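You operate a simulated robot arm through the tools that you are given. There is no shell and no other tool.

Carry out the task below with a simulated two-armed robot. There is one attempt and no reset: what you move stays moved.

Task
Stir the blue lidded jar at speed 2 until its colour is even.
Fine: on the stirrer plate; then switch the plate off and put the jar back. Set down upright: what you pick out.

Only the result counts: the job must be done as asked and must still hold three seconds after the hand-in. Knocking over, shifting, dropping, spilling or breaking anything else fails it.

Robot
Two 7-joint arms with two-finger parallel grippers on one trunk that stands fixed in place. Base frame: the origin is at the foot of the trunk, x ahead of it, y to its left, z up. Readings come in mm, degrees, newtons and seconds.
The left shoulder is at [50, 161, 1198], the right one opposite. With the tool pointing down near the work surface each hand reaches from about 220 to 680 mm from the base axis, measured 20 degrees to its own side. Payload 3.43 kg a hand.
The tool frame of a hand sits at the grasp point between the pads (the TCP): z along the fingers, y along the line on which they close. The tips reach 30 mm beyond it. The gripper opens to 94 mm. The fingers are 28 mm wide and 10 mm thick; the gripper's body (50 by 96 mm) begins 55 mm behind the TCP.
Orientation is that of the tool frame in the base frame, as [roll, pitch, yaw] about the fixed x, y, z axes, in that order (R = Rz(yaw) Ry(pitch) Rx(roll)). With the fingers straight down and closing along the base's y, the tool's x points along the base's -x, its y along +y and its z along -z.

Tools
- The arms move only by the tool send_rows. It takes "left_commands", "right_commands" or both (then of equal length, played together; a hand with none holds still); each is a list of rows, each a list of 7 numbers: the shift along the tool's x, y, z in mm, then the turn, a rotation vector about the tool's x, y, z in degrees, then the finger opening in mm, from 0 to 94. In form: [[x, y, z, wx, wy, wz, gripper], ...]. A call has 1 to 20 rows; each row is the pose to reach, as a shift and turn from the pose commanded when the call began, along the tool's axes at that moment. Each row takes 0.2 s and may step no farther than 50 mm and 8.6 degrees from the row before; otherwise, or with a gripper value out of range, the whole call is refused. Where a pose cannot be reached the arm comes as near as it can. A force on the tool above 40 N (or 10 N above the force at the start of the call, whichever is more), or a blocked arm, ends the call early, and 0.2 s more pass. The fingers move at their own pace (about 45 mm/s each) and stop on an object; they squeeze with about 24 N. The grip force told is the motor's: it shows also when the fingers shut on nothing. Time passes only in rows, and 0.2 s behind the last, so rows that repeat a pose let the fingers close. The reply holds the time, the measured pose of the TCP, the force on the tool along the base axes, the opening and the grip force, in the units named above and with some noise, with the torque about the TCP (base axes, N m) and any sound that the robot's microphone picked up.
- Cameras (640 x 400 px; columns grow to the right, rows downward): "scene" is now at [129.3, -56.1, 1335.6]; the picture's right is [-0.47, -0.88, 0.00], its down [-0.28, 0.15, -0.95] and it looks along [0.84, -0.45, -0.32] (base axes); focal length 258 px, centre (320, 200). "left" rides on the left gripper at [76, -14, -102] in its tool frame; the picture's right is [0.18, 0.98, 0.00], its down [-0.75, 0.14, -0.64] and it looks along [-0.63, 0.12, 0.77] (tool axes); focal length 243 px, centre (320, 200). "right" rides on the right gripper at [76, 14, -102] in its tool frame; the picture's right is [-0.18, 0.98, 0.00], its down [-0.75, -0.14, -0.64] and it looks along [-0.63, -0.12, 0.77] (tool axes); focal length 243 px, centre (320, 200).
- grab_frame(camera): a new picture of that camera. No time passes.
- slide_trunk(by): slides the trunk up (or, below 0, down) by that many mm; the arms and the scene camera ride with it, the base frame stays. It gives what a move gives, with no picture.
- head_to(pan, tilt): turns the head with the scene camera to pan (to the left, within 80 degrees either way) and tilt (down, from -29 to 69), counted from straight ahead of the robot. It gives what a move gives.
- locate(camera, pixels): for up to 12 pixels [column, row] of the newest picture of that camera ("zoom" is the newest enlarged one), the place [x, y, z] in the base frame of the surface seen there, good to about 3 mm, but the place of the scene camera against the robot may be out by one fixed shift of up to 25 mm in any direction. No time passes.
- zoom(camera, box): a new picture of the part [left, top, right, bottom] of that camera's present view, enlarged. No time passes.
- job_done(): hands the job in; it is judged then, once.

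Leave the grippers open and the arms clear of the work at the hand-in unless told otherwise.

The tools are called after "Emit:" as name(argument=value, ...) on one line, values as JSON. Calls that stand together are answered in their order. send_rows: Moves the arms, as the interface text tells. Its arguments: {"type":"object","properties":{"left_commands":{"type":"array","items":{"type":"array","items":{"type":"number"}}},"right_commands":{"type":"array","items":{"type":"array","items":{"type":"number"}}}},"required":[]} The other tools are called the same way: slide_trunk (by) moves the trunk up or down; head_to (pan, tilt) turns the head that bears the scene camera; grab_frame (camera) takes a picture; locate (camera, pixels) gives the place of the surface under pixels of a picture; zoom (camera, box) takes an enlarged picture of a part of a camera's view; job_done () hands the job in.

At the start:

```text
time_s: 0.0
left_eef_pos: [342.2, -55.8, 1278.4]
left_tcp_rot: [180.0, -0.1, -179.8]
left_ft_force: [0.1, 0.5, 0.4]
left_wrist_torque: [0.03, 0.03, 0.0]
left_grip_width: 93.9
left_grip_force: 0.0
right_eef_pos: [327.1, -348.8, 1218.6]
right_tcp_rot: [-179.9, 0.0, 180.0]
right_ft_force: [0.0, -0.1, -0.3]
right_wrist_torque: [0.0, -0.03, 0.01]
right_grip_width: 93.8
right_grip_force: 0.1
trunk travel left (down, up): [-225.0, 42.0]
head pan, tilt (commanded): [-28.1, 18.4]
```

scene: 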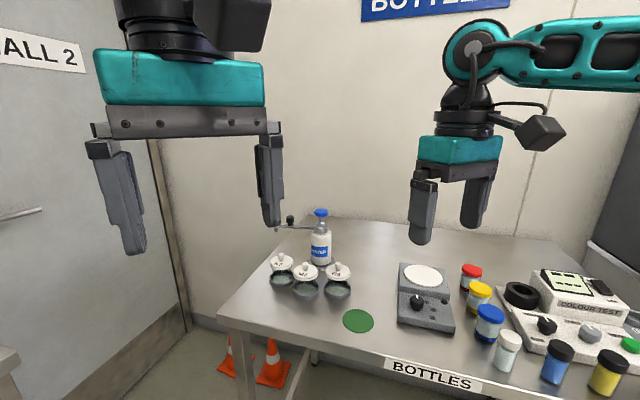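
right: 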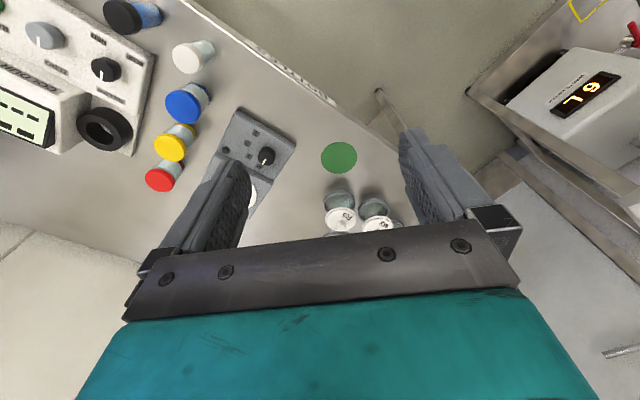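
left: 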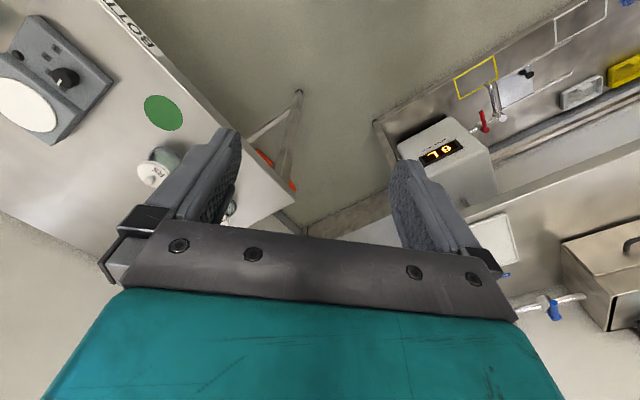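

I see a bench with a stirrer plate (around pixel 425,295), lidded jars at its right (red, yellow, blue, white, then black-lidded ones), and a tester. I'll enlarge the scene to read the labels and dial.

Emit:
zoom(camera="scene", box=[380, 240, 640, 400])

Emit:
zoom(camera="scene", box=[230, 200, 490, 362])

Emit:
zoom(camera="right", box=[100, 60, 400, 250])

```text
2.46 times, centred on (510, 320) of scene
```

zoom: 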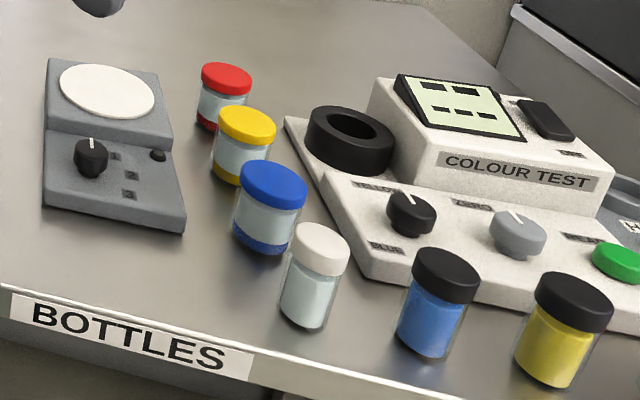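

```text
2.46 times, centred on (360, 281) of scene
```

zoom: 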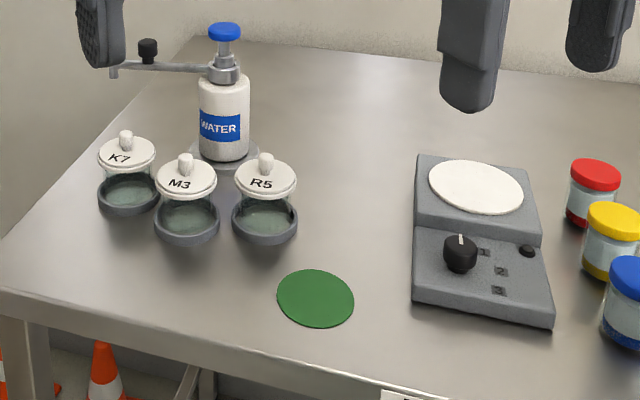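

```text
2.11 times, centred on (250, 155) of right
```

zoom: 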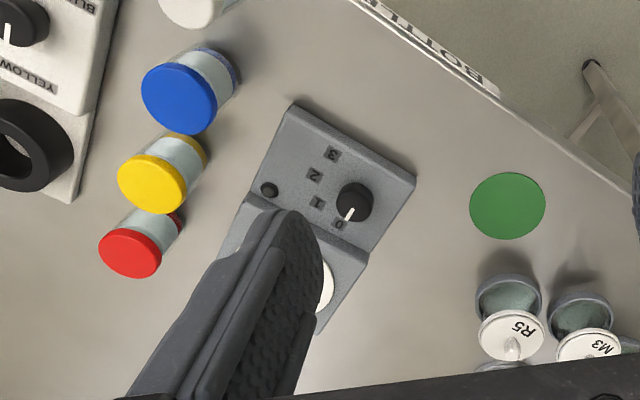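

The blue-lidded jar (pixel ~490,320) has blue settled at the bottom; the stirrer has a dial with marks 0–3. I'll locate the key things in the scene picture.

Emit:
grab_frame(camera="scene")

Emit:
locate(camera="scene", pixels=[[491, 312], [488, 342], [424, 275], [417, 298], [399, 264], [447, 264], [398, 323], [454, 333], [479, 288], [508, 338], [470, 320], [358, 321]])

Emit:
grab_frame(camera="right")

Emit:
locate(camera="right", pixels=[[182, 107], [171, 147], [162, 180], [190, 57], [266, 156], [239, 108], [296, 145], [339, 158], [250, 134], [220, 120]])

```text
taken
```

scene: 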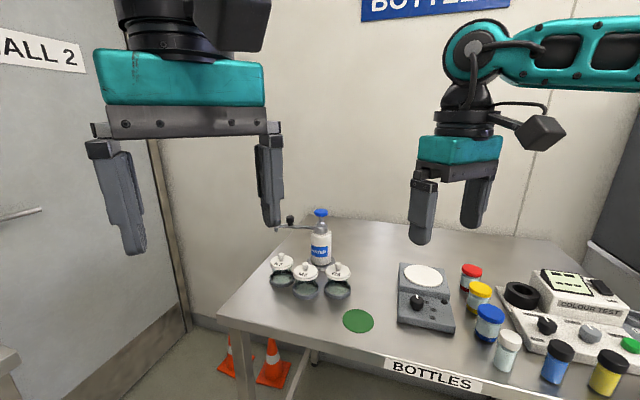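

```text
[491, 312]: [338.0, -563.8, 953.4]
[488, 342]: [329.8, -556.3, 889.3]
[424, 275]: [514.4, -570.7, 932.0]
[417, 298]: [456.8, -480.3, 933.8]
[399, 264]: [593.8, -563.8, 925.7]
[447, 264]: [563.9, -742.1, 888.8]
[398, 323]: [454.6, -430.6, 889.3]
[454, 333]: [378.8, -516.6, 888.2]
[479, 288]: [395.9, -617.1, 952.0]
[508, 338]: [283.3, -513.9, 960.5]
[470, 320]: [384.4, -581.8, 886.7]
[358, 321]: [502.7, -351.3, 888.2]
```

```text
taken
```

right: 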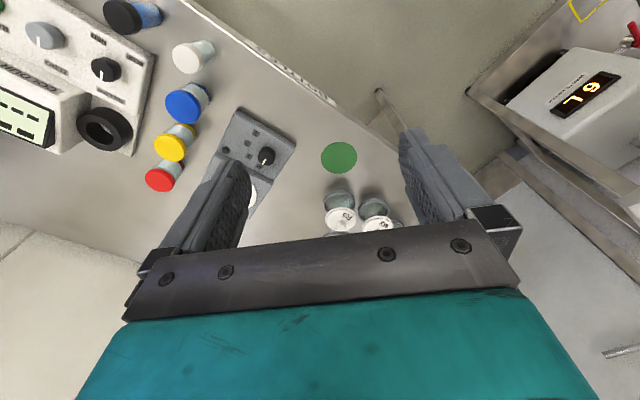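

```text
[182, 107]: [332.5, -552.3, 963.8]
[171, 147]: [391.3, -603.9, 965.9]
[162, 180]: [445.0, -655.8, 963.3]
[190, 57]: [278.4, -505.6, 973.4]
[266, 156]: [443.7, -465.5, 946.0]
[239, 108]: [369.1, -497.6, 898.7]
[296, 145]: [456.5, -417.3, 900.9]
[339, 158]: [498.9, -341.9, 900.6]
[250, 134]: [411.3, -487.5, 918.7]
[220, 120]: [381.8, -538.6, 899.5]
```

The right camera puts the blue lid at about (332,-552,964), the dial at about (444,-465,946), and the row of jars runs parallel to the plate's side, about 45° across. I'll bring the right hand over the area between dial and jar, well above everything, turning the tool 44° so the fingers close across the row, and look closely.

Emit:
send_rows(right_commands=[[-9, -27, 15, 0, 0, 7.33, 94], [-18, -54, 30, 0, 0, 14.67, 94], [-26, -80, 45, 0, 0, 22, 94], [-35, -107, 59, 0, 0, 29.33, 94], [-44, -134, 74, 0, 0, 36.67, 94], [-53, -161, 89, 0, 0, 44, 94], [-53, -161, 89, 0, 0, 44, 94]])

Emit:
grab_frame(camera="right")

Emit:
grab_frame(camera="scene")

```text
time_s: 1.6
left_eef_pos: [342.1, -56.6, 1278.2]
left_tcp_rot: [-180.0, -0.1, -179.9]
left_ft_force: [-0.4, -0.6, -0.7]
left_wrist_torque: [0.03, 0.0, 0.02]
left_grip_width: 94.0
left_grip_force: 0.0
right_eef_pos: [379.7, -510.3, 1129.9]
right_tcp_rot: [-180.0, 0.0, 135.9]
right_ft_force: [-0.6, 0.1, 0.8]
right_wrist_torque: [0.01, 0.04, -0.02]
right_grip_width: 94.0
right_grip_force: 0.0
trunk travel left (down, up): [-225.0, 42.0]
head pan, tilt (commanded): [-28.1, 18.4]
```

```text
taken
```

right: 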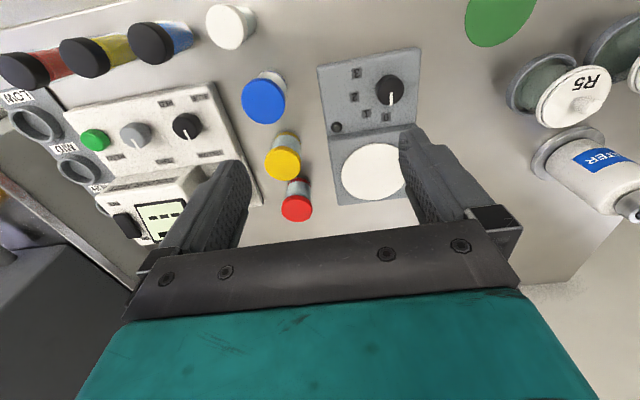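

```text
taken
```

scene: 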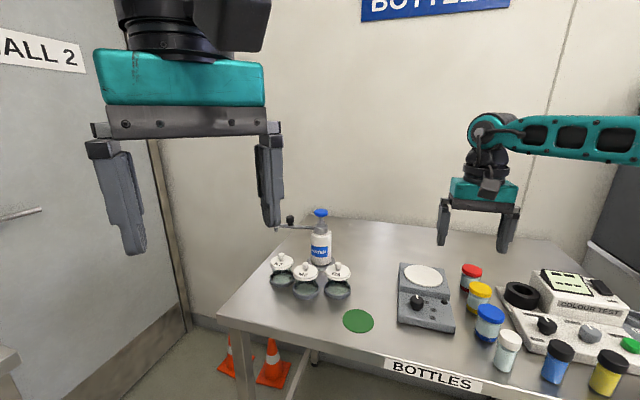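

The view is clear. The dial with marks 0–3 is at (388,90), blue lid at (264,102). I'll enlarge these and locate points.

Emit:
zoom(camera="right", box=[310, 40, 440, 121])

Emit:
locate(camera="right", pixels=[[318, 67], [419, 47], [328, 132], [336, 204], [407, 172], [373, 172], [343, 172], [389, 88], [264, 103], [264, 76], [283, 163], [297, 208]])

Emit:
zoom(camera="right", box=[220, 60, 320, 122])

Emit:
locate(camera="zoom", pixels=[[147, 260], [413, 250], [280, 130], [280, 385], [290, 110], [280, 255], [100, 300], [60, 200]])

```text
4.92 times, centred on (375, 80) of right
```

zoom: 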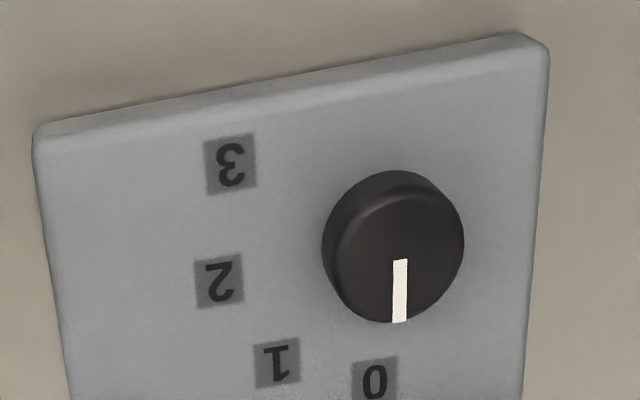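

```text
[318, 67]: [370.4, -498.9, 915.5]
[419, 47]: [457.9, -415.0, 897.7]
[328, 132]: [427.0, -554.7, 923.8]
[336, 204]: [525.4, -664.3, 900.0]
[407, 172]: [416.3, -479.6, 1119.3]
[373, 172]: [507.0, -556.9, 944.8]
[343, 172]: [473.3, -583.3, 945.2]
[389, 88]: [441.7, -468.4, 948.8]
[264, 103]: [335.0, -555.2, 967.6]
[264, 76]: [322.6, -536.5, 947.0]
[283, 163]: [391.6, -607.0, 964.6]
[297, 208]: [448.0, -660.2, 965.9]
```

```text
6.40 times, centred on (270, 91) of right
```

zoom: 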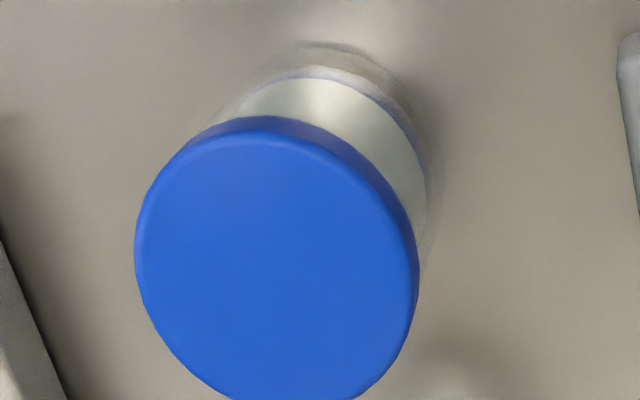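

```text
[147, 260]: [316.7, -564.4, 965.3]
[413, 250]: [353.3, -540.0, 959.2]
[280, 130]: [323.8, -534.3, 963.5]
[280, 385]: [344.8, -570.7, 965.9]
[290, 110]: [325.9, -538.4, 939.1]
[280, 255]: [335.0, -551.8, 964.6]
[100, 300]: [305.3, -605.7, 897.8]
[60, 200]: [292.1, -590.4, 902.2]
```

The dial points at 0 and is a round knob. I'll enlarge the dial again and locate the marks and knob edge in base coordinates to compute the turn from 0 to 2.

Emit:
zoom(camera="right", box=[330, 50, 430, 134])

Emit:
locate(camera="right", pixels=[[386, 117], [366, 113], [355, 97], [357, 73], [389, 90], [391, 104], [376, 92], [403, 90], [389, 78], [337, 127]])

```text
4.76 times, centred on (380, 92) of right
```

zoom: 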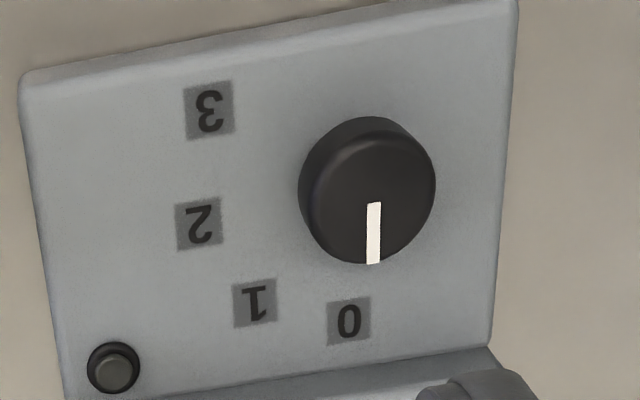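

```text
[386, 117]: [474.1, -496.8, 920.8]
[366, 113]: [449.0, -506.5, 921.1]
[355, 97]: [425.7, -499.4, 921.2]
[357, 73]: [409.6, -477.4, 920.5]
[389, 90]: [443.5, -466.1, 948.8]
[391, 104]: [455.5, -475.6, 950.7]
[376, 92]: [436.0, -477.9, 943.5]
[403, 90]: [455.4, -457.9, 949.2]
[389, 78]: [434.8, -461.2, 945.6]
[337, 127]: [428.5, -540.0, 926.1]
```

Knob: centre about (446,-468), top z≈949, ~28 mm wide; mark 2 is about 80° clockwise (seen from above) from 0. Next I check the reach by moving the empty hand above the white disc at a safe height (fingertips ~1030, above all jars).

Emit:
send_rows(right_commands=[[-31, 14, 15, 0, 0, 0, 94], [-62, 28, 30, 0, 0, 0, 94], [-93, 41, 50, 0, 0, 0, 94], [-124.7, 55.2, 70, 0, 0, 0, 94], [-124.7, 55.2, 70, 0, 0, 0, 94]])

Emit:
grab_frame(camera="right")

```text
time_s: 2.8
left_eef_pos: [340.9, -55.6, 1277.5]
left_tcp_rot: [-180.0, 0.0, -179.9]
left_ft_force: [0.7, -0.3, 0.4]
left_wrist_torque: [0.03, 0.0, 0.01]
left_grip_width: 93.8
left_grip_force: 0.2
right_eef_pos: [507.2, -556.9, 1061.5]
right_tcp_rot: [-180.0, 0.0, 136.2]
right_ft_force: [0.4, -0.5, 0.5]
right_wrist_torque: [0.03, 0.0, -0.01]
right_grip_width: 93.9
right_grip_force: 0.0
trunk travel left (down, up): [-225.0, 42.0]
head pan, tilt (commanded): [-28.1, 18.4]
```

```text
taken
```

right: 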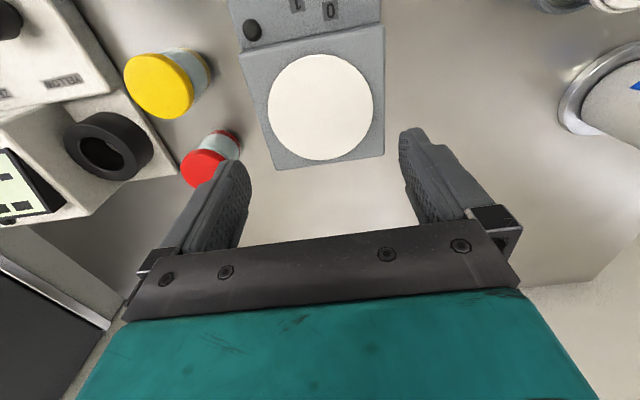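

The hand reached that pose exactly. The white disc now shows at (320,107); I'll locate its edge points to find its centre.

Emit:
locate(camera="right", pixels=[[320, 107], [270, 107], [371, 107], [320, 57], [320, 157], [285, 70], [355, 70], [285, 145], [356, 145], [275, 168], [383, 155], [240, 55]])

```text
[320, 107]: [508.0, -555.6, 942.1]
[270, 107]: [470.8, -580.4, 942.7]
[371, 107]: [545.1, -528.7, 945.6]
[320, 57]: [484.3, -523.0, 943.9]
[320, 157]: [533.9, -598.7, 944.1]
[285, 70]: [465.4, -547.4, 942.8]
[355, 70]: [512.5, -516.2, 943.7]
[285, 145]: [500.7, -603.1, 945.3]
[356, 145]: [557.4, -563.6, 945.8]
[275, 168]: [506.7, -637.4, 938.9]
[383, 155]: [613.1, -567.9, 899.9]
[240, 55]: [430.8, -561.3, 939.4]
```

Disc centre ≈ (509,-558,944). Now I move at the same height to above the blue jar, (334.5,-552.5), for a closer measurement.

Emit:
send_rows(right_commands=[[32, -29, 0, 0, 0, 0, 94], [64, -58, 0, 0, 0, 0, 94], [96, -88, 0, 0, 0, 0, 94], [127.2, -116.9, 0, 0, 0, 0, 94], [127.2, -116.9, 0, 0, 0, 0, 94]])

Emit:
grab_frame(camera="right")

```text
time_s: 4.0
left_eef_pos: [343.0, -56.7, 1277.2]
left_tcp_rot: [-180.0, -0.2, -179.9]
left_ft_force: [0.1, 0.0, -0.7]
left_wrist_torque: [0.02, 0.0, 0.04]
left_grip_width: 94.0
left_grip_force: 0.0
right_eef_pos: [334.7, -551.9, 1058.6]
right_tcp_rot: [179.9, -0.1, 136.1]
right_ft_force: [0.0, 0.0, -0.3]
right_wrist_torque: [0.01, -0.01, 0.01]
right_grip_width: 93.9
right_grip_force: 0.1
trunk travel left (down, up): [-225.0, 42.0]
head pan, tilt (commanded): [-28.1, 18.4]
```

```text
taken
```

right: 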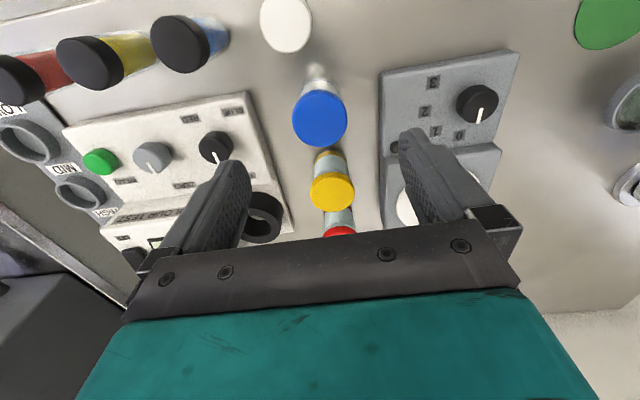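

The blue lid is at (320,117). I'll enlarge and locate its edge, plus the nearby tester edge and yellow jar for clearances.

Emit:
zoom(camera="right", box=[270, 50, 390, 125])

Emit:
locate(camera="right", pixels=[[320, 117], [294, 118], [346, 116], [319, 92], [321, 143], [246, 92], [268, 160], [333, 190], [286, 22], [388, 110], [318, 80], [262, 205]])

```text
5.33 times, centred on (330, 88) of right
```

zoom: 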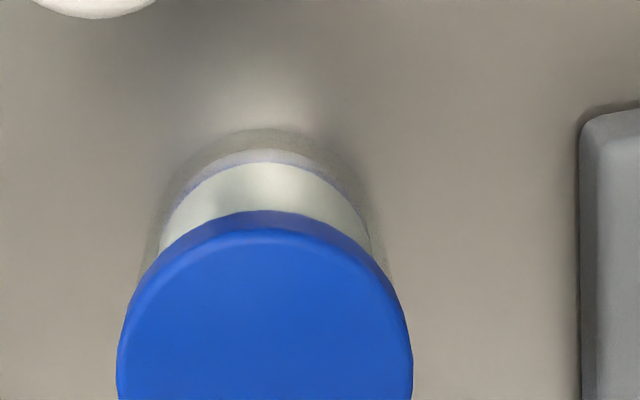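

```text
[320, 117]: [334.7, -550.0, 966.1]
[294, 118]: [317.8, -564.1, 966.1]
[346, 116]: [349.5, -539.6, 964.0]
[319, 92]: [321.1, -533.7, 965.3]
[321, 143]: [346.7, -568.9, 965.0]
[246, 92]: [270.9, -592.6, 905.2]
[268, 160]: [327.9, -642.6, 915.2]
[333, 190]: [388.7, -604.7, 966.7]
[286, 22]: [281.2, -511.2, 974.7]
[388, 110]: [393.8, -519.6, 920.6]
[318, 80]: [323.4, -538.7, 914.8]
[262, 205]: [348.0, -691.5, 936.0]
```

Lid centre ≈ (334,-551.5), ~44 mm wide, top z≈965; clearances on both sides are fine (tester edge 70 mm away, plate edge 63 mm). I'll narrow the fingers to 70 mm and go straight down to TCP z≈950, then look before closing.

Emit:
send_rows(right_commands=[[0, 0, 20, 0, 0, 0, 70], [0, 0, 45, 0, 0, 0, 70], [0, 0, 70, 0, 0, 0, 70], [0, 0, 90, 0, 0, 0, 70], [0, 0, 109, 0, 0, 0, 70], [0, 0, 109, 0, 0, 0, 70]])

Emit:
grab_frame(camera="right")

Emit:
zoom(camera="scene", box=[400, 230, 600, 355])

```text
time_s: 5.4
left_eef_pos: [340.9, -56.7, 1278.0]
left_tcp_rot: [-180.0, -0.1, -179.8]
left_ft_force: [-0.3, 0.5, -0.2]
left_wrist_torque: [0.04, -0.01, 0.02]
left_grip_width: 94.1
left_grip_force: 0.1
right_eef_pos: [333.4, -552.2, 951.5]
right_tcp_rot: [180.0, 0.1, 136.0]
right_ft_force: [-0.5, -0.2, -0.3]
right_wrist_torque: [0.03, 0.0, 0.01]
right_grip_width: 70.3
right_grip_force: 0.1
trunk travel left (down, up): [-225.0, 42.0]
head pan, tilt (commanded): [-28.1, 18.4]
```

```text
taken
```

right: 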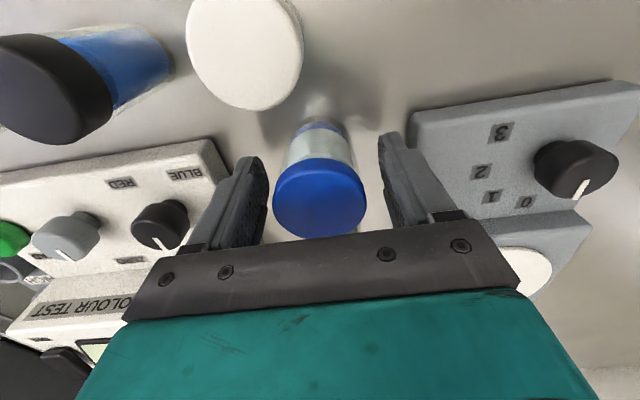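

```text
3.20 times, centred on (500, 292) of scene
```

zoom: 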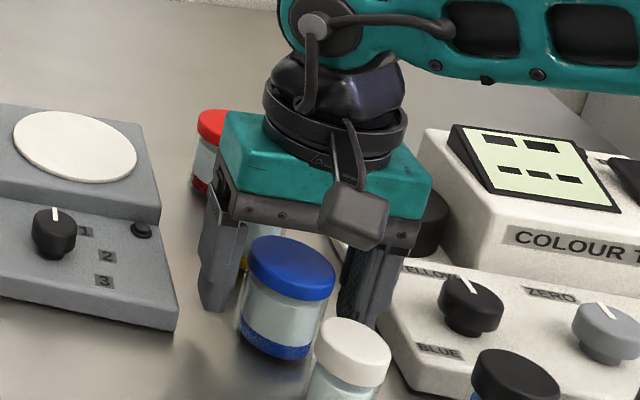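

The fingers straddle the blue jar, centred (lid at 320 between pads at ~265 and ~378). I'll close on it in place.

Emit:
send_rows(right_commands=[[0, 0, 0, 0, 0, 0, 52], [0, 0, 0, 0, 0, 0, 40], [0, 0, 0, 0, 0, 0, 34], [0, 0, 0, 0, 0, 0, 30], [0, 0, 0, 0, 0, 0, 30]])

Emit:
grab_frame(camera="right")

```text
time_s: 6.6
left_eef_pos: [342.5, -55.3, 1277.2]
left_tcp_rot: [180.0, -0.1, -179.9]
left_ft_force: [-0.5, -0.1, -1.3]
left_wrist_torque: [-0.05, 0.01, 0.0]
left_grip_width: 94.1
left_grip_force: 0.1
right_eef_pos: [334.2, -552.1, 951.8]
right_tcp_rot: [180.0, -0.1, 135.9]
right_ft_force: [-0.7, -0.3, -0.3]
right_wrist_torque: [0.02, 0.02, -0.03]
right_grip_width: 46.4
right_grip_force: 23.7
trunk travel left (down, up): [-225.0, 42.0]
head pan, tilt (commanded): [-28.1, 18.4]
```

```text
taken
```

right: 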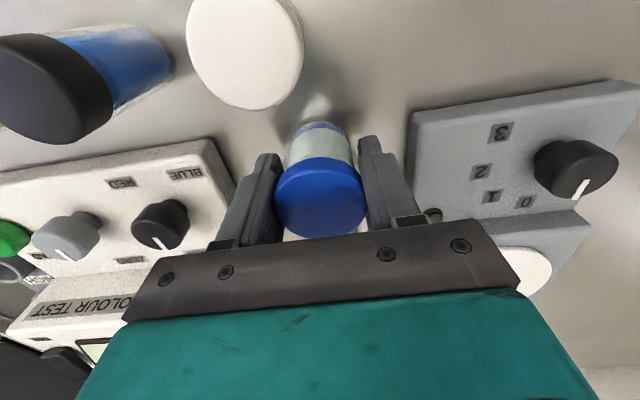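

Gripped at 46.4 mm with 23.7 N. I lift straight up 110 mm and check the grip.

Emit:
send_rows(right_commands=[[0, 0, -8, 0, 0, 0, 30], [0, 0, -25, 0, 0, 0, 30], [0, 0, -45, 0, 0, 0, 30], [0, 0, -65, 0, 0, 0, 30], [0, 0, -85, 0, 0, 0, 30], [0, 0, -100, 0, 0, 0, 30], [0, 0, -109, 0, 0, 0, 30], [0, 0, -109, 0, 0, 0, 30]])

Emit:
grab_frame(camera="right")

Emit:
grab_frame(camera="scene")

```text
time_s: 8.4
left_eef_pos: [341.7, -56.3, 1277.8]
left_tcp_rot: [180.0, -0.1, -179.9]
left_ft_force: [0.3, 0.8, 0.0]
left_wrist_torque: [-0.01, -0.02, -0.04]
left_grip_width: 93.9
left_grip_force: 0.2
right_eef_pos: [334.9, -553.8, 1059.9]
right_tcp_rot: [180.0, 0.0, 136.0]
right_ft_force: [-0.1, 0.5, -1.4]
right_wrist_torque: [0.04, -0.01, 0.01]
right_grip_width: 46.8
right_grip_force: 24.1
trunk travel left (down, up): [-225.0, 42.0]
head pan, tilt (commanded): [-28.1, 18.4]
```

```text
taken
```

right: 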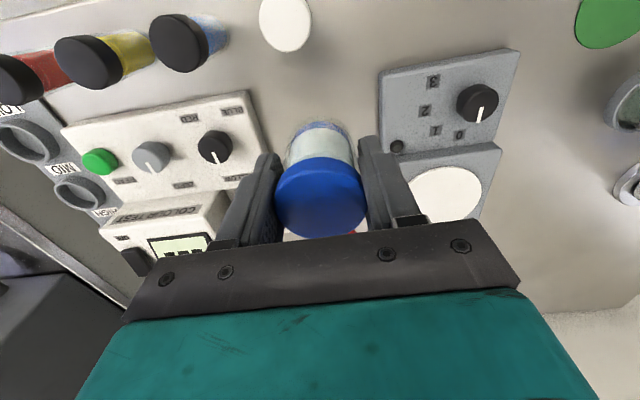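

```text
taken
```

scene: 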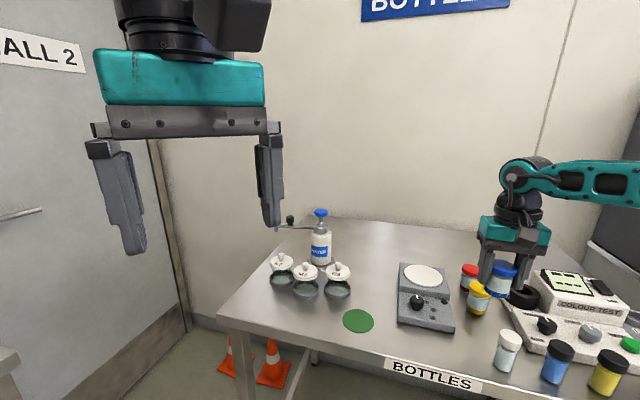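

Jar held firmly. Carry it across at this height to above the disc centre (509,-558).

Emit:
send_rows(right_commands=[[-10, 9, 0, 0, 0, 0, 30], [-30, 27, 0, 0, 0, 0, 30], [-55, 50, 0, 0, 0, 0, 30], [-80, 72, 0, 0, 0, 0, 30], [-105, 95, 0, 0, 0, 0, 30], [-122, 110, 0, 0, 0, 0, 30], [-130, 117.3, 0, 0, 0, 0, 30], [-130, 117.3, 0, 0, 0, 0, 30]])

Emit:
grab_frame(camera="right")

Emit:
zoom(camera="scene", box=[340, 190, 540, 350])

```text
time_s: 10.2
left_eef_pos: [342.5, -55.4, 1279.0]
left_tcp_rot: [-179.9, -0.2, -179.9]
left_ft_force: [-0.4, 0.0, -0.2]
left_wrist_torque: [0.01, 0.01, -0.02]
left_grip_width: 93.9
left_grip_force: 0.1
right_eef_pos: [510.5, -558.8, 1060.3]
right_tcp_rot: [179.9, 0.0, 136.0]
right_ft_force: [-0.5, 0.0, -1.1]
right_wrist_torque: [0.02, 0.02, -0.01]
right_grip_width: 46.7
right_grip_force: 24.4
trunk travel left (down, up): [-225.0, 42.0]
head pan, tilt (commanded): [-28.1, 18.4]
```

```text
taken
```

right: 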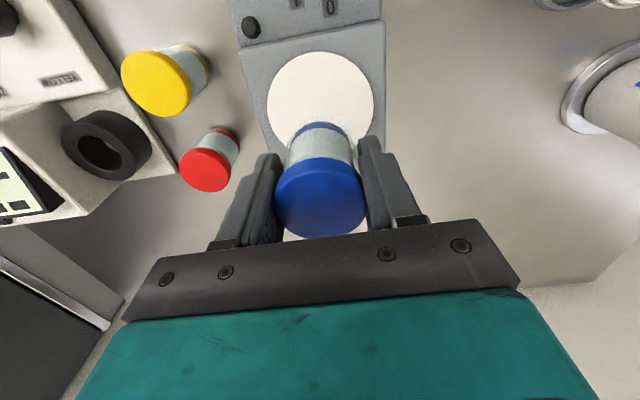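

```text
2.50 times, centred on (440, 270) of scene
```

zoom: 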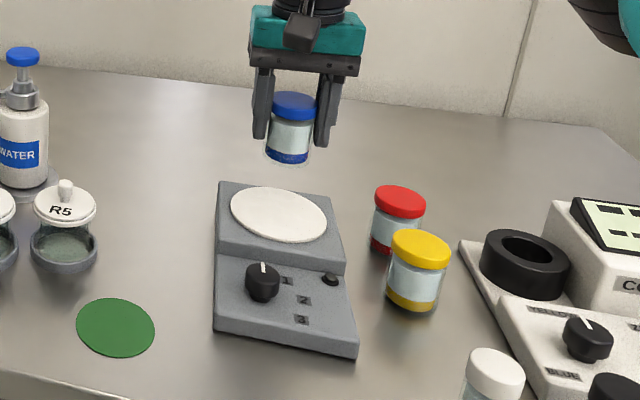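

The jar is above the disc. I'll lower 60 mm (expected contact at about 65) and then feel for contact.

Emit:
send_rows(right_commands=[[0, 0, 15, 0, 0, 0, 30], [0, 0, 32, 0, 0, 0, 30], [0, 0, 46, 0, 0, 0, 30], [0, 0, 55, 0, 0, 0, 30], [0, 0, 60, 0, 0, 0, 30], [0, 0, 60, 0, 0, 0, 30]])

Emit:
zoom(camera="scene", box=[370, 220, 490, 295])

Emit:
grab_frame(camera="right")

```text
time_s: 11.6
left_eef_pos: [342.8, -56.7, 1277.5]
left_tcp_rot: [-180.0, -0.2, -179.9]
left_ft_force: [-0.4, -0.7, 0.2]
left_wrist_torque: [0.01, -0.01, -0.02]
left_grip_width: 94.1
left_grip_force: 0.1
right_eef_pos: [509.5, -559.0, 998.0]
right_tcp_rot: [180.0, 0.0, 135.9]
right_ft_force: [-0.9, 0.0, -1.9]
right_wrist_torque: [0.0, -0.03, 0.04]
right_grip_width: 46.3
right_grip_force: 24.0
trunk travel left (down, up): [-225.0, 42.0]
head pan, tilt (commanded): [-28.1, 18.4]
```

```text
5.33 times, centred on (430, 258) of scene
```

zoom: 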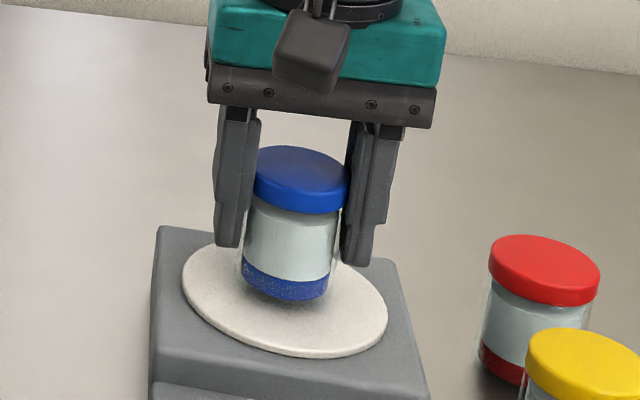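

```text
taken
```

right: 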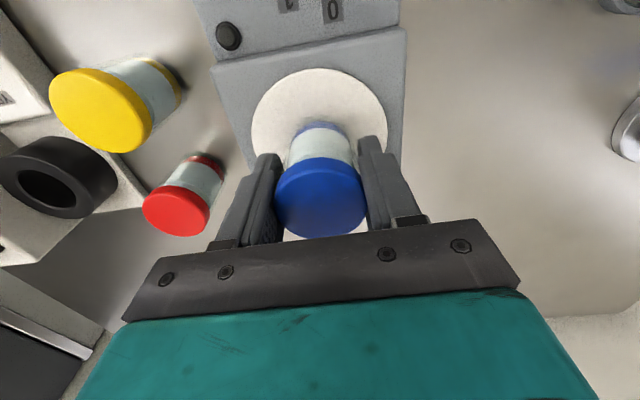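

Just above the disc now. I lower in 1 mm steps, watching the force.

Emit:
send_rows(right_commands=[[0, 0, 1, 0, 0, 0, 30], [0, 0, 2, 0, 0, 0, 30], [0, 0, 3, 0, 0, 0, 30], [0, 0, 3, 0, 0, 0, 30]])

```text
time_s: 12.6
left_eef_pos: [342.4, -57.1, 1277.4]
left_tcp_rot: [-180.0, -0.1, -179.9]
left_ft_force: [1.4, -0.5, 0.5]
left_wrist_torque: [0.02, 0.03, 0.03]
left_grip_width: 94.1
left_grip_force: 0.1
right_eef_pos: [510.2, -558.6, 997.3]
right_tcp_rot: [180.0, -0.1, 136.1]
right_ft_force: [-0.1, -0.8, -0.4]
right_wrist_torque: [0.04, -0.01, -0.02]
right_grip_width: 46.8
right_grip_force: 24.3
trunk travel left (down, up): [-225.0, 42.0]
head pan, tilt (commanded): [-28.1, 18.4]
```

No firm contact yet; 1 mm steps further.

Emit:
send_rows(right_commands=[[0, 0, 0.7, 0, 0, 0, 30], [0, 0, 1.4, 0, 0, 0, 30], [0, 0, 2, 0, 0, 0, 30], [0, 0, 2, 0, 0, 0, 30]])

Emit:
zoom(camera="scene", box=[370, 220, 490, 295])

```text
time_s: 13.6
left_eef_pos: [341.8, -56.8, 1278.6]
left_tcp_rot: [-179.9, 0.1, -180.0]
left_ft_force: [-0.2, 0.2, 0.3]
left_wrist_torque: [0.03, -0.01, 0.0]
left_grip_width: 94.1
left_grip_force: 0.1
right_eef_pos: [510.3, -558.9, 996.8]
right_tcp_rot: [179.8, 0.2, 136.0]
right_ft_force: [0.6, -3.4, 9.9]
right_wrist_torque: [0.01, 0.1, 0.03]
right_grip_width: 46.8
right_grip_force: 24.5
trunk travel left (down, up): [-225.0, 42.0]
head pan, tilt (commanded): [-28.1, 18.4]
```

```text
5.33 times, centred on (430, 258) of scene
```

zoom: 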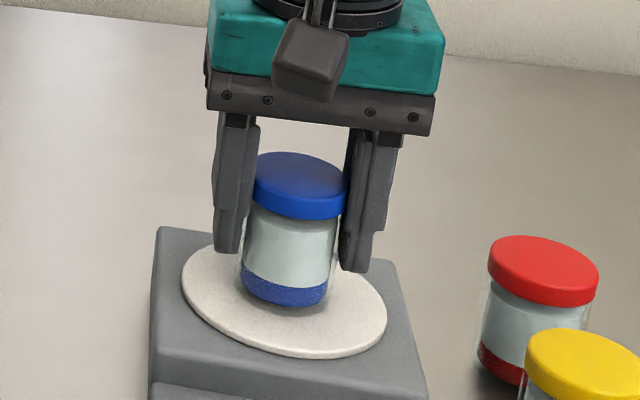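

Contact felt (9.9 N up) — the jar is standing on the disc. I ease off 1 mm and open the fingers to 70, then go straight up.

Emit:
send_rows(right_commands=[[0, 0, -0.8, 0, 0, 0, 30], [0, 0, -0.8, 0, 0, 0, 52], [0, 0, -0.8, 0, 0, 0, 70], [0, 0, -0.8, 0, 0, 0, 76], [0, 0, -0.8, 0, 0, 0, 76]])

Emit:
grab_frame(camera="right")

Emit:
zoom(camera="scene", box=[370, 220, 490, 295])

```text
time_s: 14.8
left_eef_pos: [341.6, -55.6, 1278.6]
left_tcp_rot: [180.0, -0.1, -179.9]
left_ft_force: [-0.4, 0.4, 0.0]
left_wrist_torque: [0.0, -0.01, 0.01]
left_grip_width: 93.9
left_grip_force: 0.0
right_eef_pos: [509.7, -559.6, 995.0]
right_tcp_rot: [180.0, 0.1, 136.0]
right_ft_force: [-0.1, 0.4, 0.3]
right_wrist_torque: [0.0, 0.03, 0.0]
right_grip_width: 76.0
right_grip_force: 0.1
trunk travel left (down, up): [-225.0, 42.0]
head pan, tilt (commanded): [-28.1, 18.4]
```

```text
taken
```

right: 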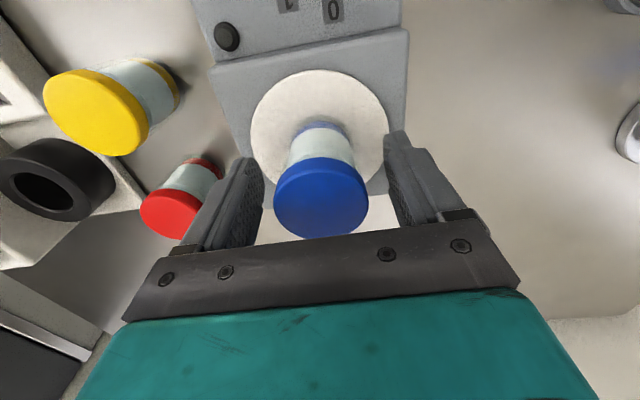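

```text
5.33 times, centred on (430, 258) of scene
```

zoom: 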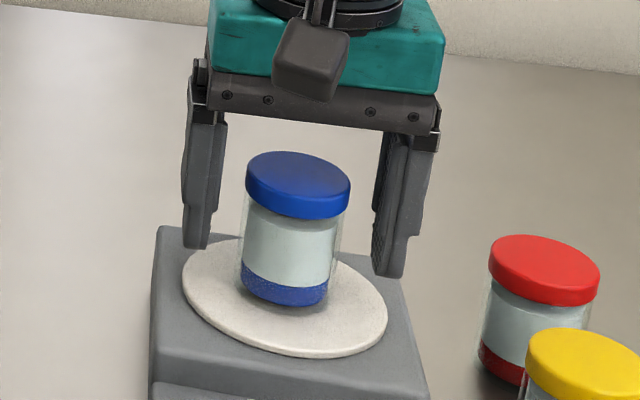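

The jar stands upright on the disc. I raise the hand straight up clear of the lid.

Emit:
send_rows(right_commands=[[0, 0, -15, 0, 0, 0, 76], [0, 0, -35, 0, 0, 0, 76], [0, 0, -60, 0, 0, 0, 76], [0, 0, -85, 0, 0, 0, 76], [0, 0, -105, 0, 0, 0, 76]])

```text
time_s: 16.0
left_eef_pos: [341.1, -55.9, 1278.9]
left_tcp_rot: [179.9, 0.0, -179.9]
left_ft_force: [0.4, -0.1, 0.7]
left_wrist_torque: [-0.03, 0.01, -0.01]
left_grip_width: 93.8
left_grip_force: 0.2
right_eef_pos: [510.2, -558.4, 1100.9]
right_tcp_rot: [-180.0, 0.0, 136.0]
right_ft_force: [-1.1, -0.4, 0.0]
right_wrist_torque: [-0.04, 0.01, 0.01]
right_grip_width: 75.8
right_grip_force: 0.0
trunk travel left (down, up): [-225.0, 42.0]
head pan, tilt (commanded): [-28.1, 18.4]
```

Clear. Move to above the knob (446,-469) at TCP z≈1060 with fingers set to 50, and measure the knob there.

Emit:
send_rows(right_commands=[[27, 5, 5, 0, 0, 0, 60], [54, 10, 15, 0, 0, 0, 50], [81, 15, 28, 0, 0, 0, 50], [108.2, 19.9, 40, 0, 0, 0, 50], [108.2, 19.9, 40, 0, 0, 0, 50]])

Emit:
grab_frame(camera="right")

Emit:
zoom(camera="right", box=[260, 50, 380, 125])

```text
time_s: 17.2
left_eef_pos: [342.5, -55.1, 1277.4]
left_tcp_rot: [180.0, -0.2, -180.0]
left_ft_force: [-1.0, 0.1, 0.2]
left_wrist_torque: [0.01, 0.0, -0.01]
left_grip_width: 93.9
left_grip_force: 0.1
right_eef_pos: [444.7, -469.1, 1060.7]
right_tcp_rot: [179.9, 0.0, 136.0]
right_ft_force: [0.2, -1.1, -0.4]
right_wrist_torque: [-0.06, 0.01, -0.04]
right_grip_width: 49.9
right_grip_force: 0.1
trunk travel left (down, up): [-225.0, 42.0]
head pan, tilt (commanded): [-28.1, 18.4]
```

```text
taken
```

right: 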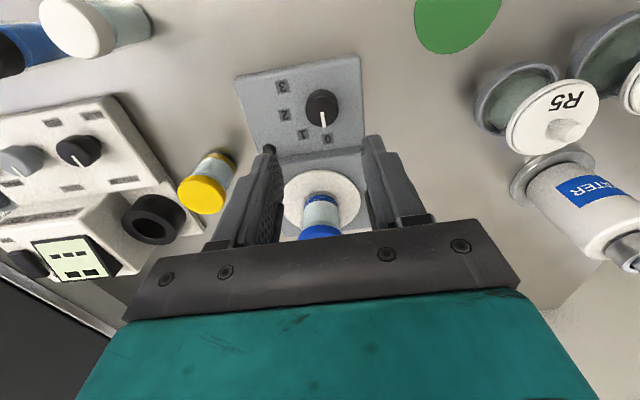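

```text
5.33 times, centred on (320, 88) of right
```

zoom: 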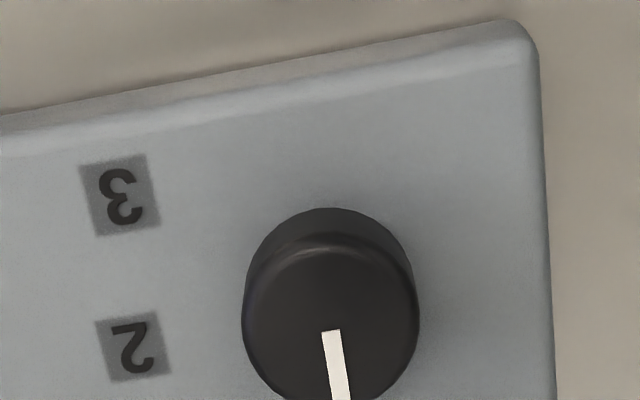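

Emit:
zoom(camera="right", box=[260, 80, 380, 155])

Emit:
locate(camera="zoom", pixels=[[330, 160], [250, 160], [412, 160], [330, 90], [332, 240], [370, 298], [230, 300], [130, 185], [345, 225], [330, 175], [50, 350], [500, 360]])

Emit:
locate(camera="right", pixels=[[282, 87], [285, 114], [303, 135], [328, 137], [325, 110], [308, 110], [337, 110], [323, 95], [326, 125]])

```text
5.33 times, centred on (320, 118) of right
```

zoom: 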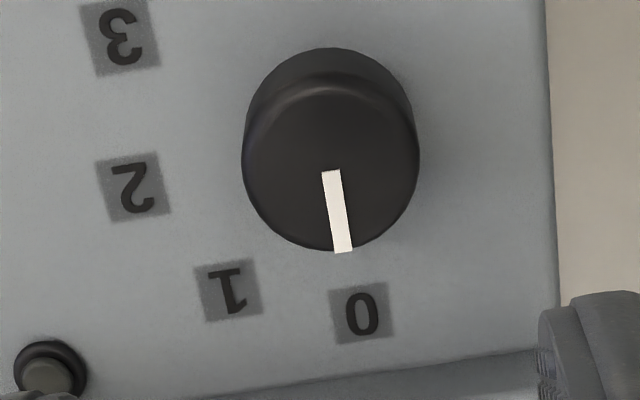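

```text
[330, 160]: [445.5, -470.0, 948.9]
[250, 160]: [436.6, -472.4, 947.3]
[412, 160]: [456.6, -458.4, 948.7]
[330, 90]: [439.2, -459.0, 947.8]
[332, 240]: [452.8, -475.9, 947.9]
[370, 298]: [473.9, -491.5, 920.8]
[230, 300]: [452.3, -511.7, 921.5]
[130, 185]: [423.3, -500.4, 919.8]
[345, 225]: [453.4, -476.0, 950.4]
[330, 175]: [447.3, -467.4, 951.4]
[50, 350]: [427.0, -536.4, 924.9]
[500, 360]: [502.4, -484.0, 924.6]
```

```text
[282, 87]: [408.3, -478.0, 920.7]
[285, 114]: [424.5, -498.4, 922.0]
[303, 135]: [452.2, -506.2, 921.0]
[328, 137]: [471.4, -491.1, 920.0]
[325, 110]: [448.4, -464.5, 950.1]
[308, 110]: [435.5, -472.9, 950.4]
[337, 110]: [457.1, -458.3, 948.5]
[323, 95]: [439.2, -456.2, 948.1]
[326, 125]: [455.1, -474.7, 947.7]
```

Knob centre ≈ (446.5,-466.5), ~26 mm wide, top 949, panel 921; marks are 40° apart, so 0→2 is 80° clockwise from above. I pre-turn the hand 40° the other way (camera stays away from the jar), centre on the knob and descend to tips ≈ 970 to check alignment.

Emit:
send_rows(right_commands=[[0.3, 0.5, 5, 0, 0, -8, 50], [0.6, 1, 15, 0, 0, -16, 50], [0.9, 1.6, 30, 0, 0, -24, 50], [1.2, 2.1, 45, 0, 0, -32, 50], [1.4, 2.6, 60, 0, 0, -40, 50], [1.4, 2.6, 60, 0, 0, -40, 50]])

Emit:
grab_frame(camera="right")

Emit:
zoom(camera="scene", box=[360, 220, 480, 340])

```text
time_s: 18.6
left_eef_pos: [342.5, -56.5, 1278.3]
left_tcp_rot: [179.9, 0.0, -179.9]
left_ft_force: [-0.3, 0.7, -0.2]
left_wrist_torque: [0.0, 0.0, -0.03]
left_grip_width: 93.9
left_grip_force: 0.0
right_eef_pos: [446.8, -465.4, 1000.9]
right_tcp_rot: [-180.0, -0.1, 176.1]
right_ft_force: [1.0, -0.2, 1.0]
right_wrist_torque: [0.02, 0.04, -0.01]
right_grip_width: 50.1
right_grip_force: 0.1
trunk travel left (down, up): [-225.0, 42.0]
head pan, tilt (commanded): [-28.1, 18.4]
```

```text
taken
```

right: 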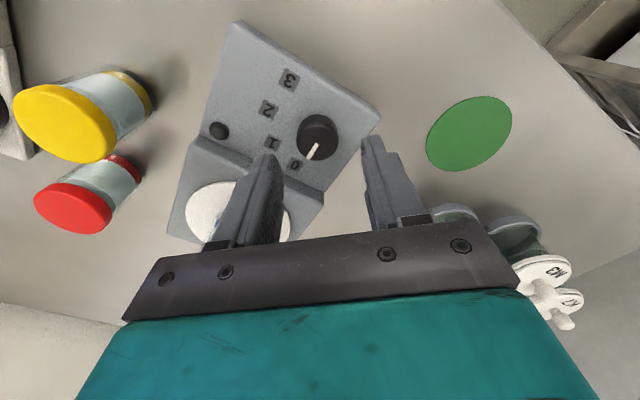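

```text
3.33 times, centred on (420, 280) of scene
```

zoom: 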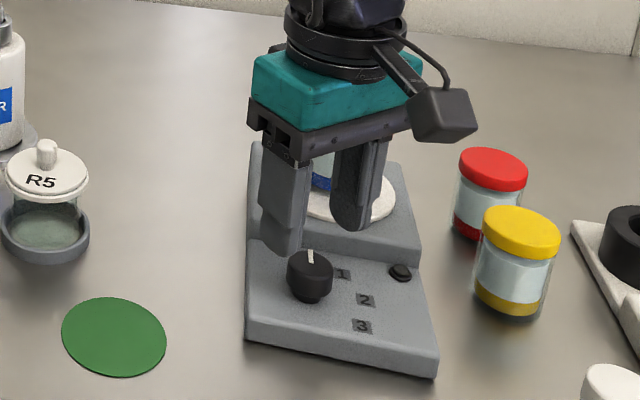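

Knob shows at (317,133), between the fingertips (268 and 372). I'll locate its edges once more from this view.

Emit:
locate(camera="right", pixels=[[317, 133], [300, 134], [335, 134], [317, 119], [316, 151], [318, 142], [275, 145], [290, 170]])

Emit:
zoom(camera="right", box=[250, 90, 390, 178])

```text
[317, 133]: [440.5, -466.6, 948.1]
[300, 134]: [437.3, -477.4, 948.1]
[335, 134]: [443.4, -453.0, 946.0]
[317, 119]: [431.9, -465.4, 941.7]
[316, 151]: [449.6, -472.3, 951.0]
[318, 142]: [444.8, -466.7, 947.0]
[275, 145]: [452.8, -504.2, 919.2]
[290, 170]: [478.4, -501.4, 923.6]
```

```text
4.55 times, centred on (320, 134) of right
```

zoom: 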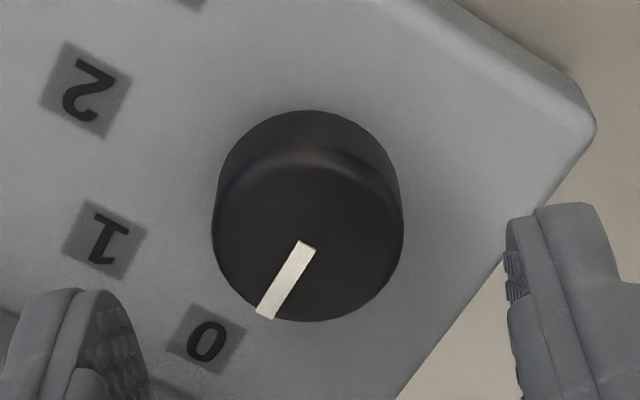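

Emit:
locate(camera="zoom", pixels=[[308, 238], [220, 238], [397, 238], [308, 165], [308, 312], [245, 180], [370, 180], [245, 295], [370, 295], [305, 245], [265, 312]])

```text
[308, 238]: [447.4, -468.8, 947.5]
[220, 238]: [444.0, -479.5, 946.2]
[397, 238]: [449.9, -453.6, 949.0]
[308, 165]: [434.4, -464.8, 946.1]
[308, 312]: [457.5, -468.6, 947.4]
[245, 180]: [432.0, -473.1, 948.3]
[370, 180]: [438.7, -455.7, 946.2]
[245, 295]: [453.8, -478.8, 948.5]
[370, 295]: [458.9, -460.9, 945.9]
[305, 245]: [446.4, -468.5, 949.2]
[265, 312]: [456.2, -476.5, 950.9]
```

Knob centre confirmed at (446.2,-466.9), the hand is on its axis, and the pointer direction (-43°) matches mark 0. I descend to tips ≈ 927 (panel at 921), then close on the knob.

Emit:
send_rows(right_commands=[[0, 0, 12, 0, 0, 0, 50], [0, 0, 25, 0, 0, 0, 50], [0, 0, 36, 0, 0, 0, 50], [0, 0, 43.5, 0, 0, 0, 50], [0, 0, 43.5, 0, 0, 0, 50]])

Emit:
grab_frame(camera="right")

Emit:
zoom(camera="scene", box=[360, 220, 480, 340])

```text
time_s: 19.8
left_eef_pos: [342.0, -56.7, 1278.4]
left_tcp_rot: [179.9, -0.1, -179.9]
left_ft_force: [-0.8, 0.4, -0.1]
left_wrist_torque: [0.02, 0.0, 0.01]
left_grip_width: 93.9
left_grip_force: 0.0
right_eef_pos: [446.0, -466.3, 957.4]
right_tcp_rot: [-179.9, 0.1, 176.0]
right_ft_force: [0.7, 0.7, -0.5]
right_wrist_torque: [0.01, -0.01, 0.0]
right_grip_width: 49.9
right_grip_force: 0.1
trunk travel left (down, up): [-225.0, 42.0]
head pan, tilt (commanded): [-28.1, 18.4]
```

```text
taken
```

right: 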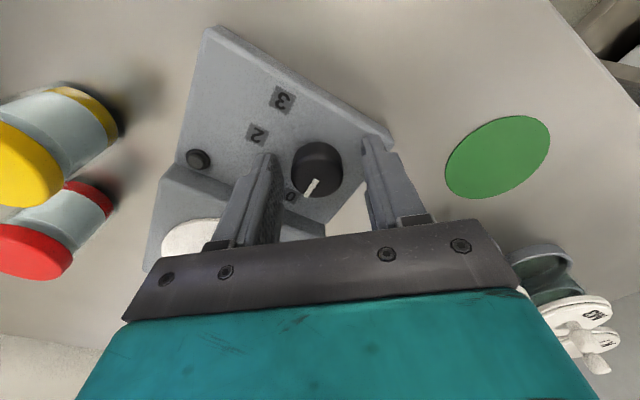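

```text
3.33 times, centred on (420, 280) of scene
```

zoom: 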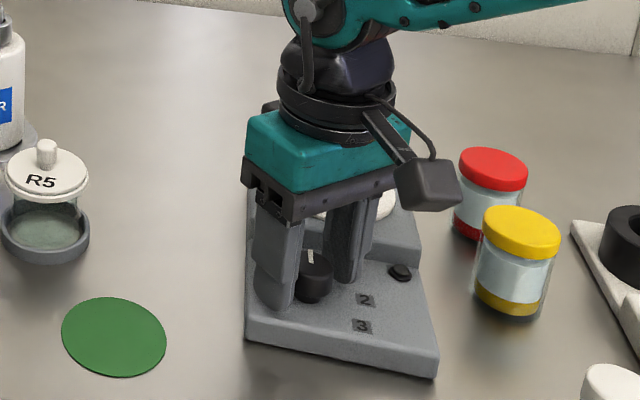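

The fingers straddle the knob with no contact. I close on it.

Emit:
send_rows(right_commands=[[0, 0, 0, 0, 0, 0, 36], [0, 0, 0, 0, 0, 0, 24], [0, 0, 0, 0, 0, 0, 15], [0, 0, 0, 0, 0, 0, 15]])

Emit:
grab_frame(camera="right")

```text
time_s: 20.8
left_eef_pos: [342.5, -57.3, 1278.5]
left_tcp_rot: [180.0, -0.2, -179.9]
left_ft_force: [0.2, 0.4, -0.3]
left_wrist_torque: [-0.02, 0.0, -0.01]
left_grip_width: 94.1
left_grip_force: 0.1
right_eef_pos: [447.4, -468.0, 958.3]
right_tcp_rot: [-179.9, 0.0, 176.0]
right_ft_force: [0.9, -12.2, 5.1]
right_wrist_torque: [-0.42, 0.39, 0.03]
right_grip_width: 28.9
right_grip_force: 45.1
trunk travel left (down, up): [-225.0, 42.0]
head pan, tilt (commanded): [-28.1, 18.4]
```

```text
taken
```

right: 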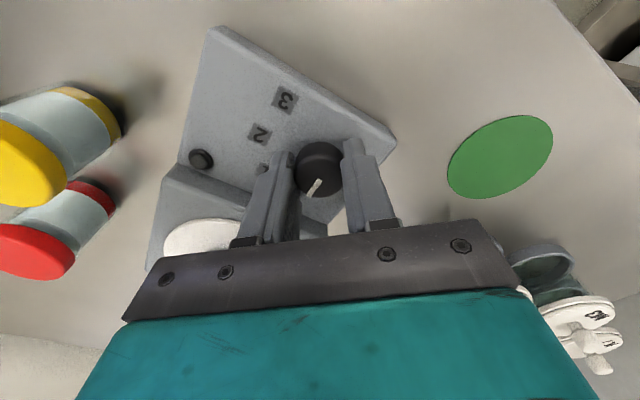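

Gripped at 28.9 mm; there's a -12 N side force in y, so the knob axis is ~1.5 mm to -y. I shift 1.5 mm that way to relieve it.

Emit:
send_rows(right_commands=[[0, -0.8, 0, 0, 0, 0, 15], [0, -1.5, 0, 0, 0, 0, 15], [0, -1.5, 0, 0, 0, 0, 15]])

```text
time_s: 21.6
left_eef_pos: [341.7, -57.1, 1278.9]
left_tcp_rot: [-180.0, 0.0, -179.8]
left_ft_force: [0.0, 0.2, -0.2]
left_wrist_torque: [0.02, -0.01, 0.02]
left_grip_width: 93.8
left_grip_force: 0.0
right_eef_pos: [447.5, -467.8, 956.2]
right_tcp_rot: [180.0, 0.1, 176.0]
right_ft_force: [0.3, -10.2, 7.9]
right_wrist_torque: [-0.24, 0.74, 0.02]
right_grip_width: 29.0
right_grip_force: 44.7
trunk travel left (down, up): [-225.0, 42.0]
head pan, tilt (commanded): [-28.1, 18.4]
```

Emit:
zoom(camera="right", box=[250, 110, 410, 230])

Emit:
zoom(camera="scene", box=[380, 250, 460, 340])

```text
3.33 times, centred on (330, 170) of right
```

zoom: 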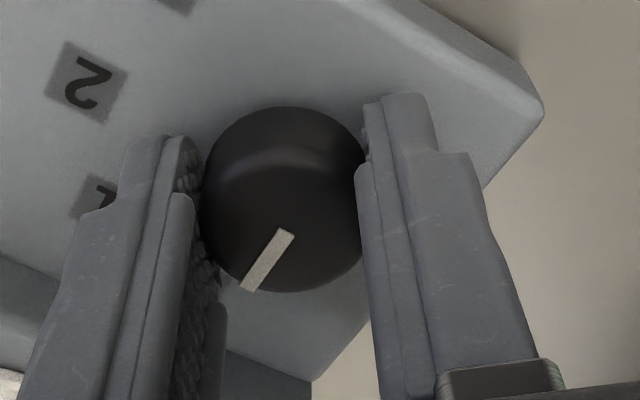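

```text
4.44 times, centred on (420, 295) of scene
```

zoom: 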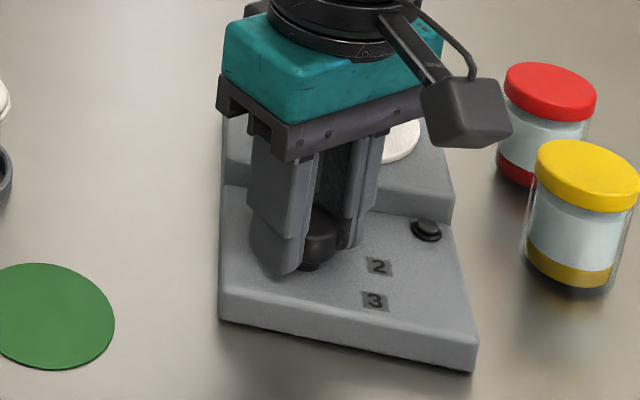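

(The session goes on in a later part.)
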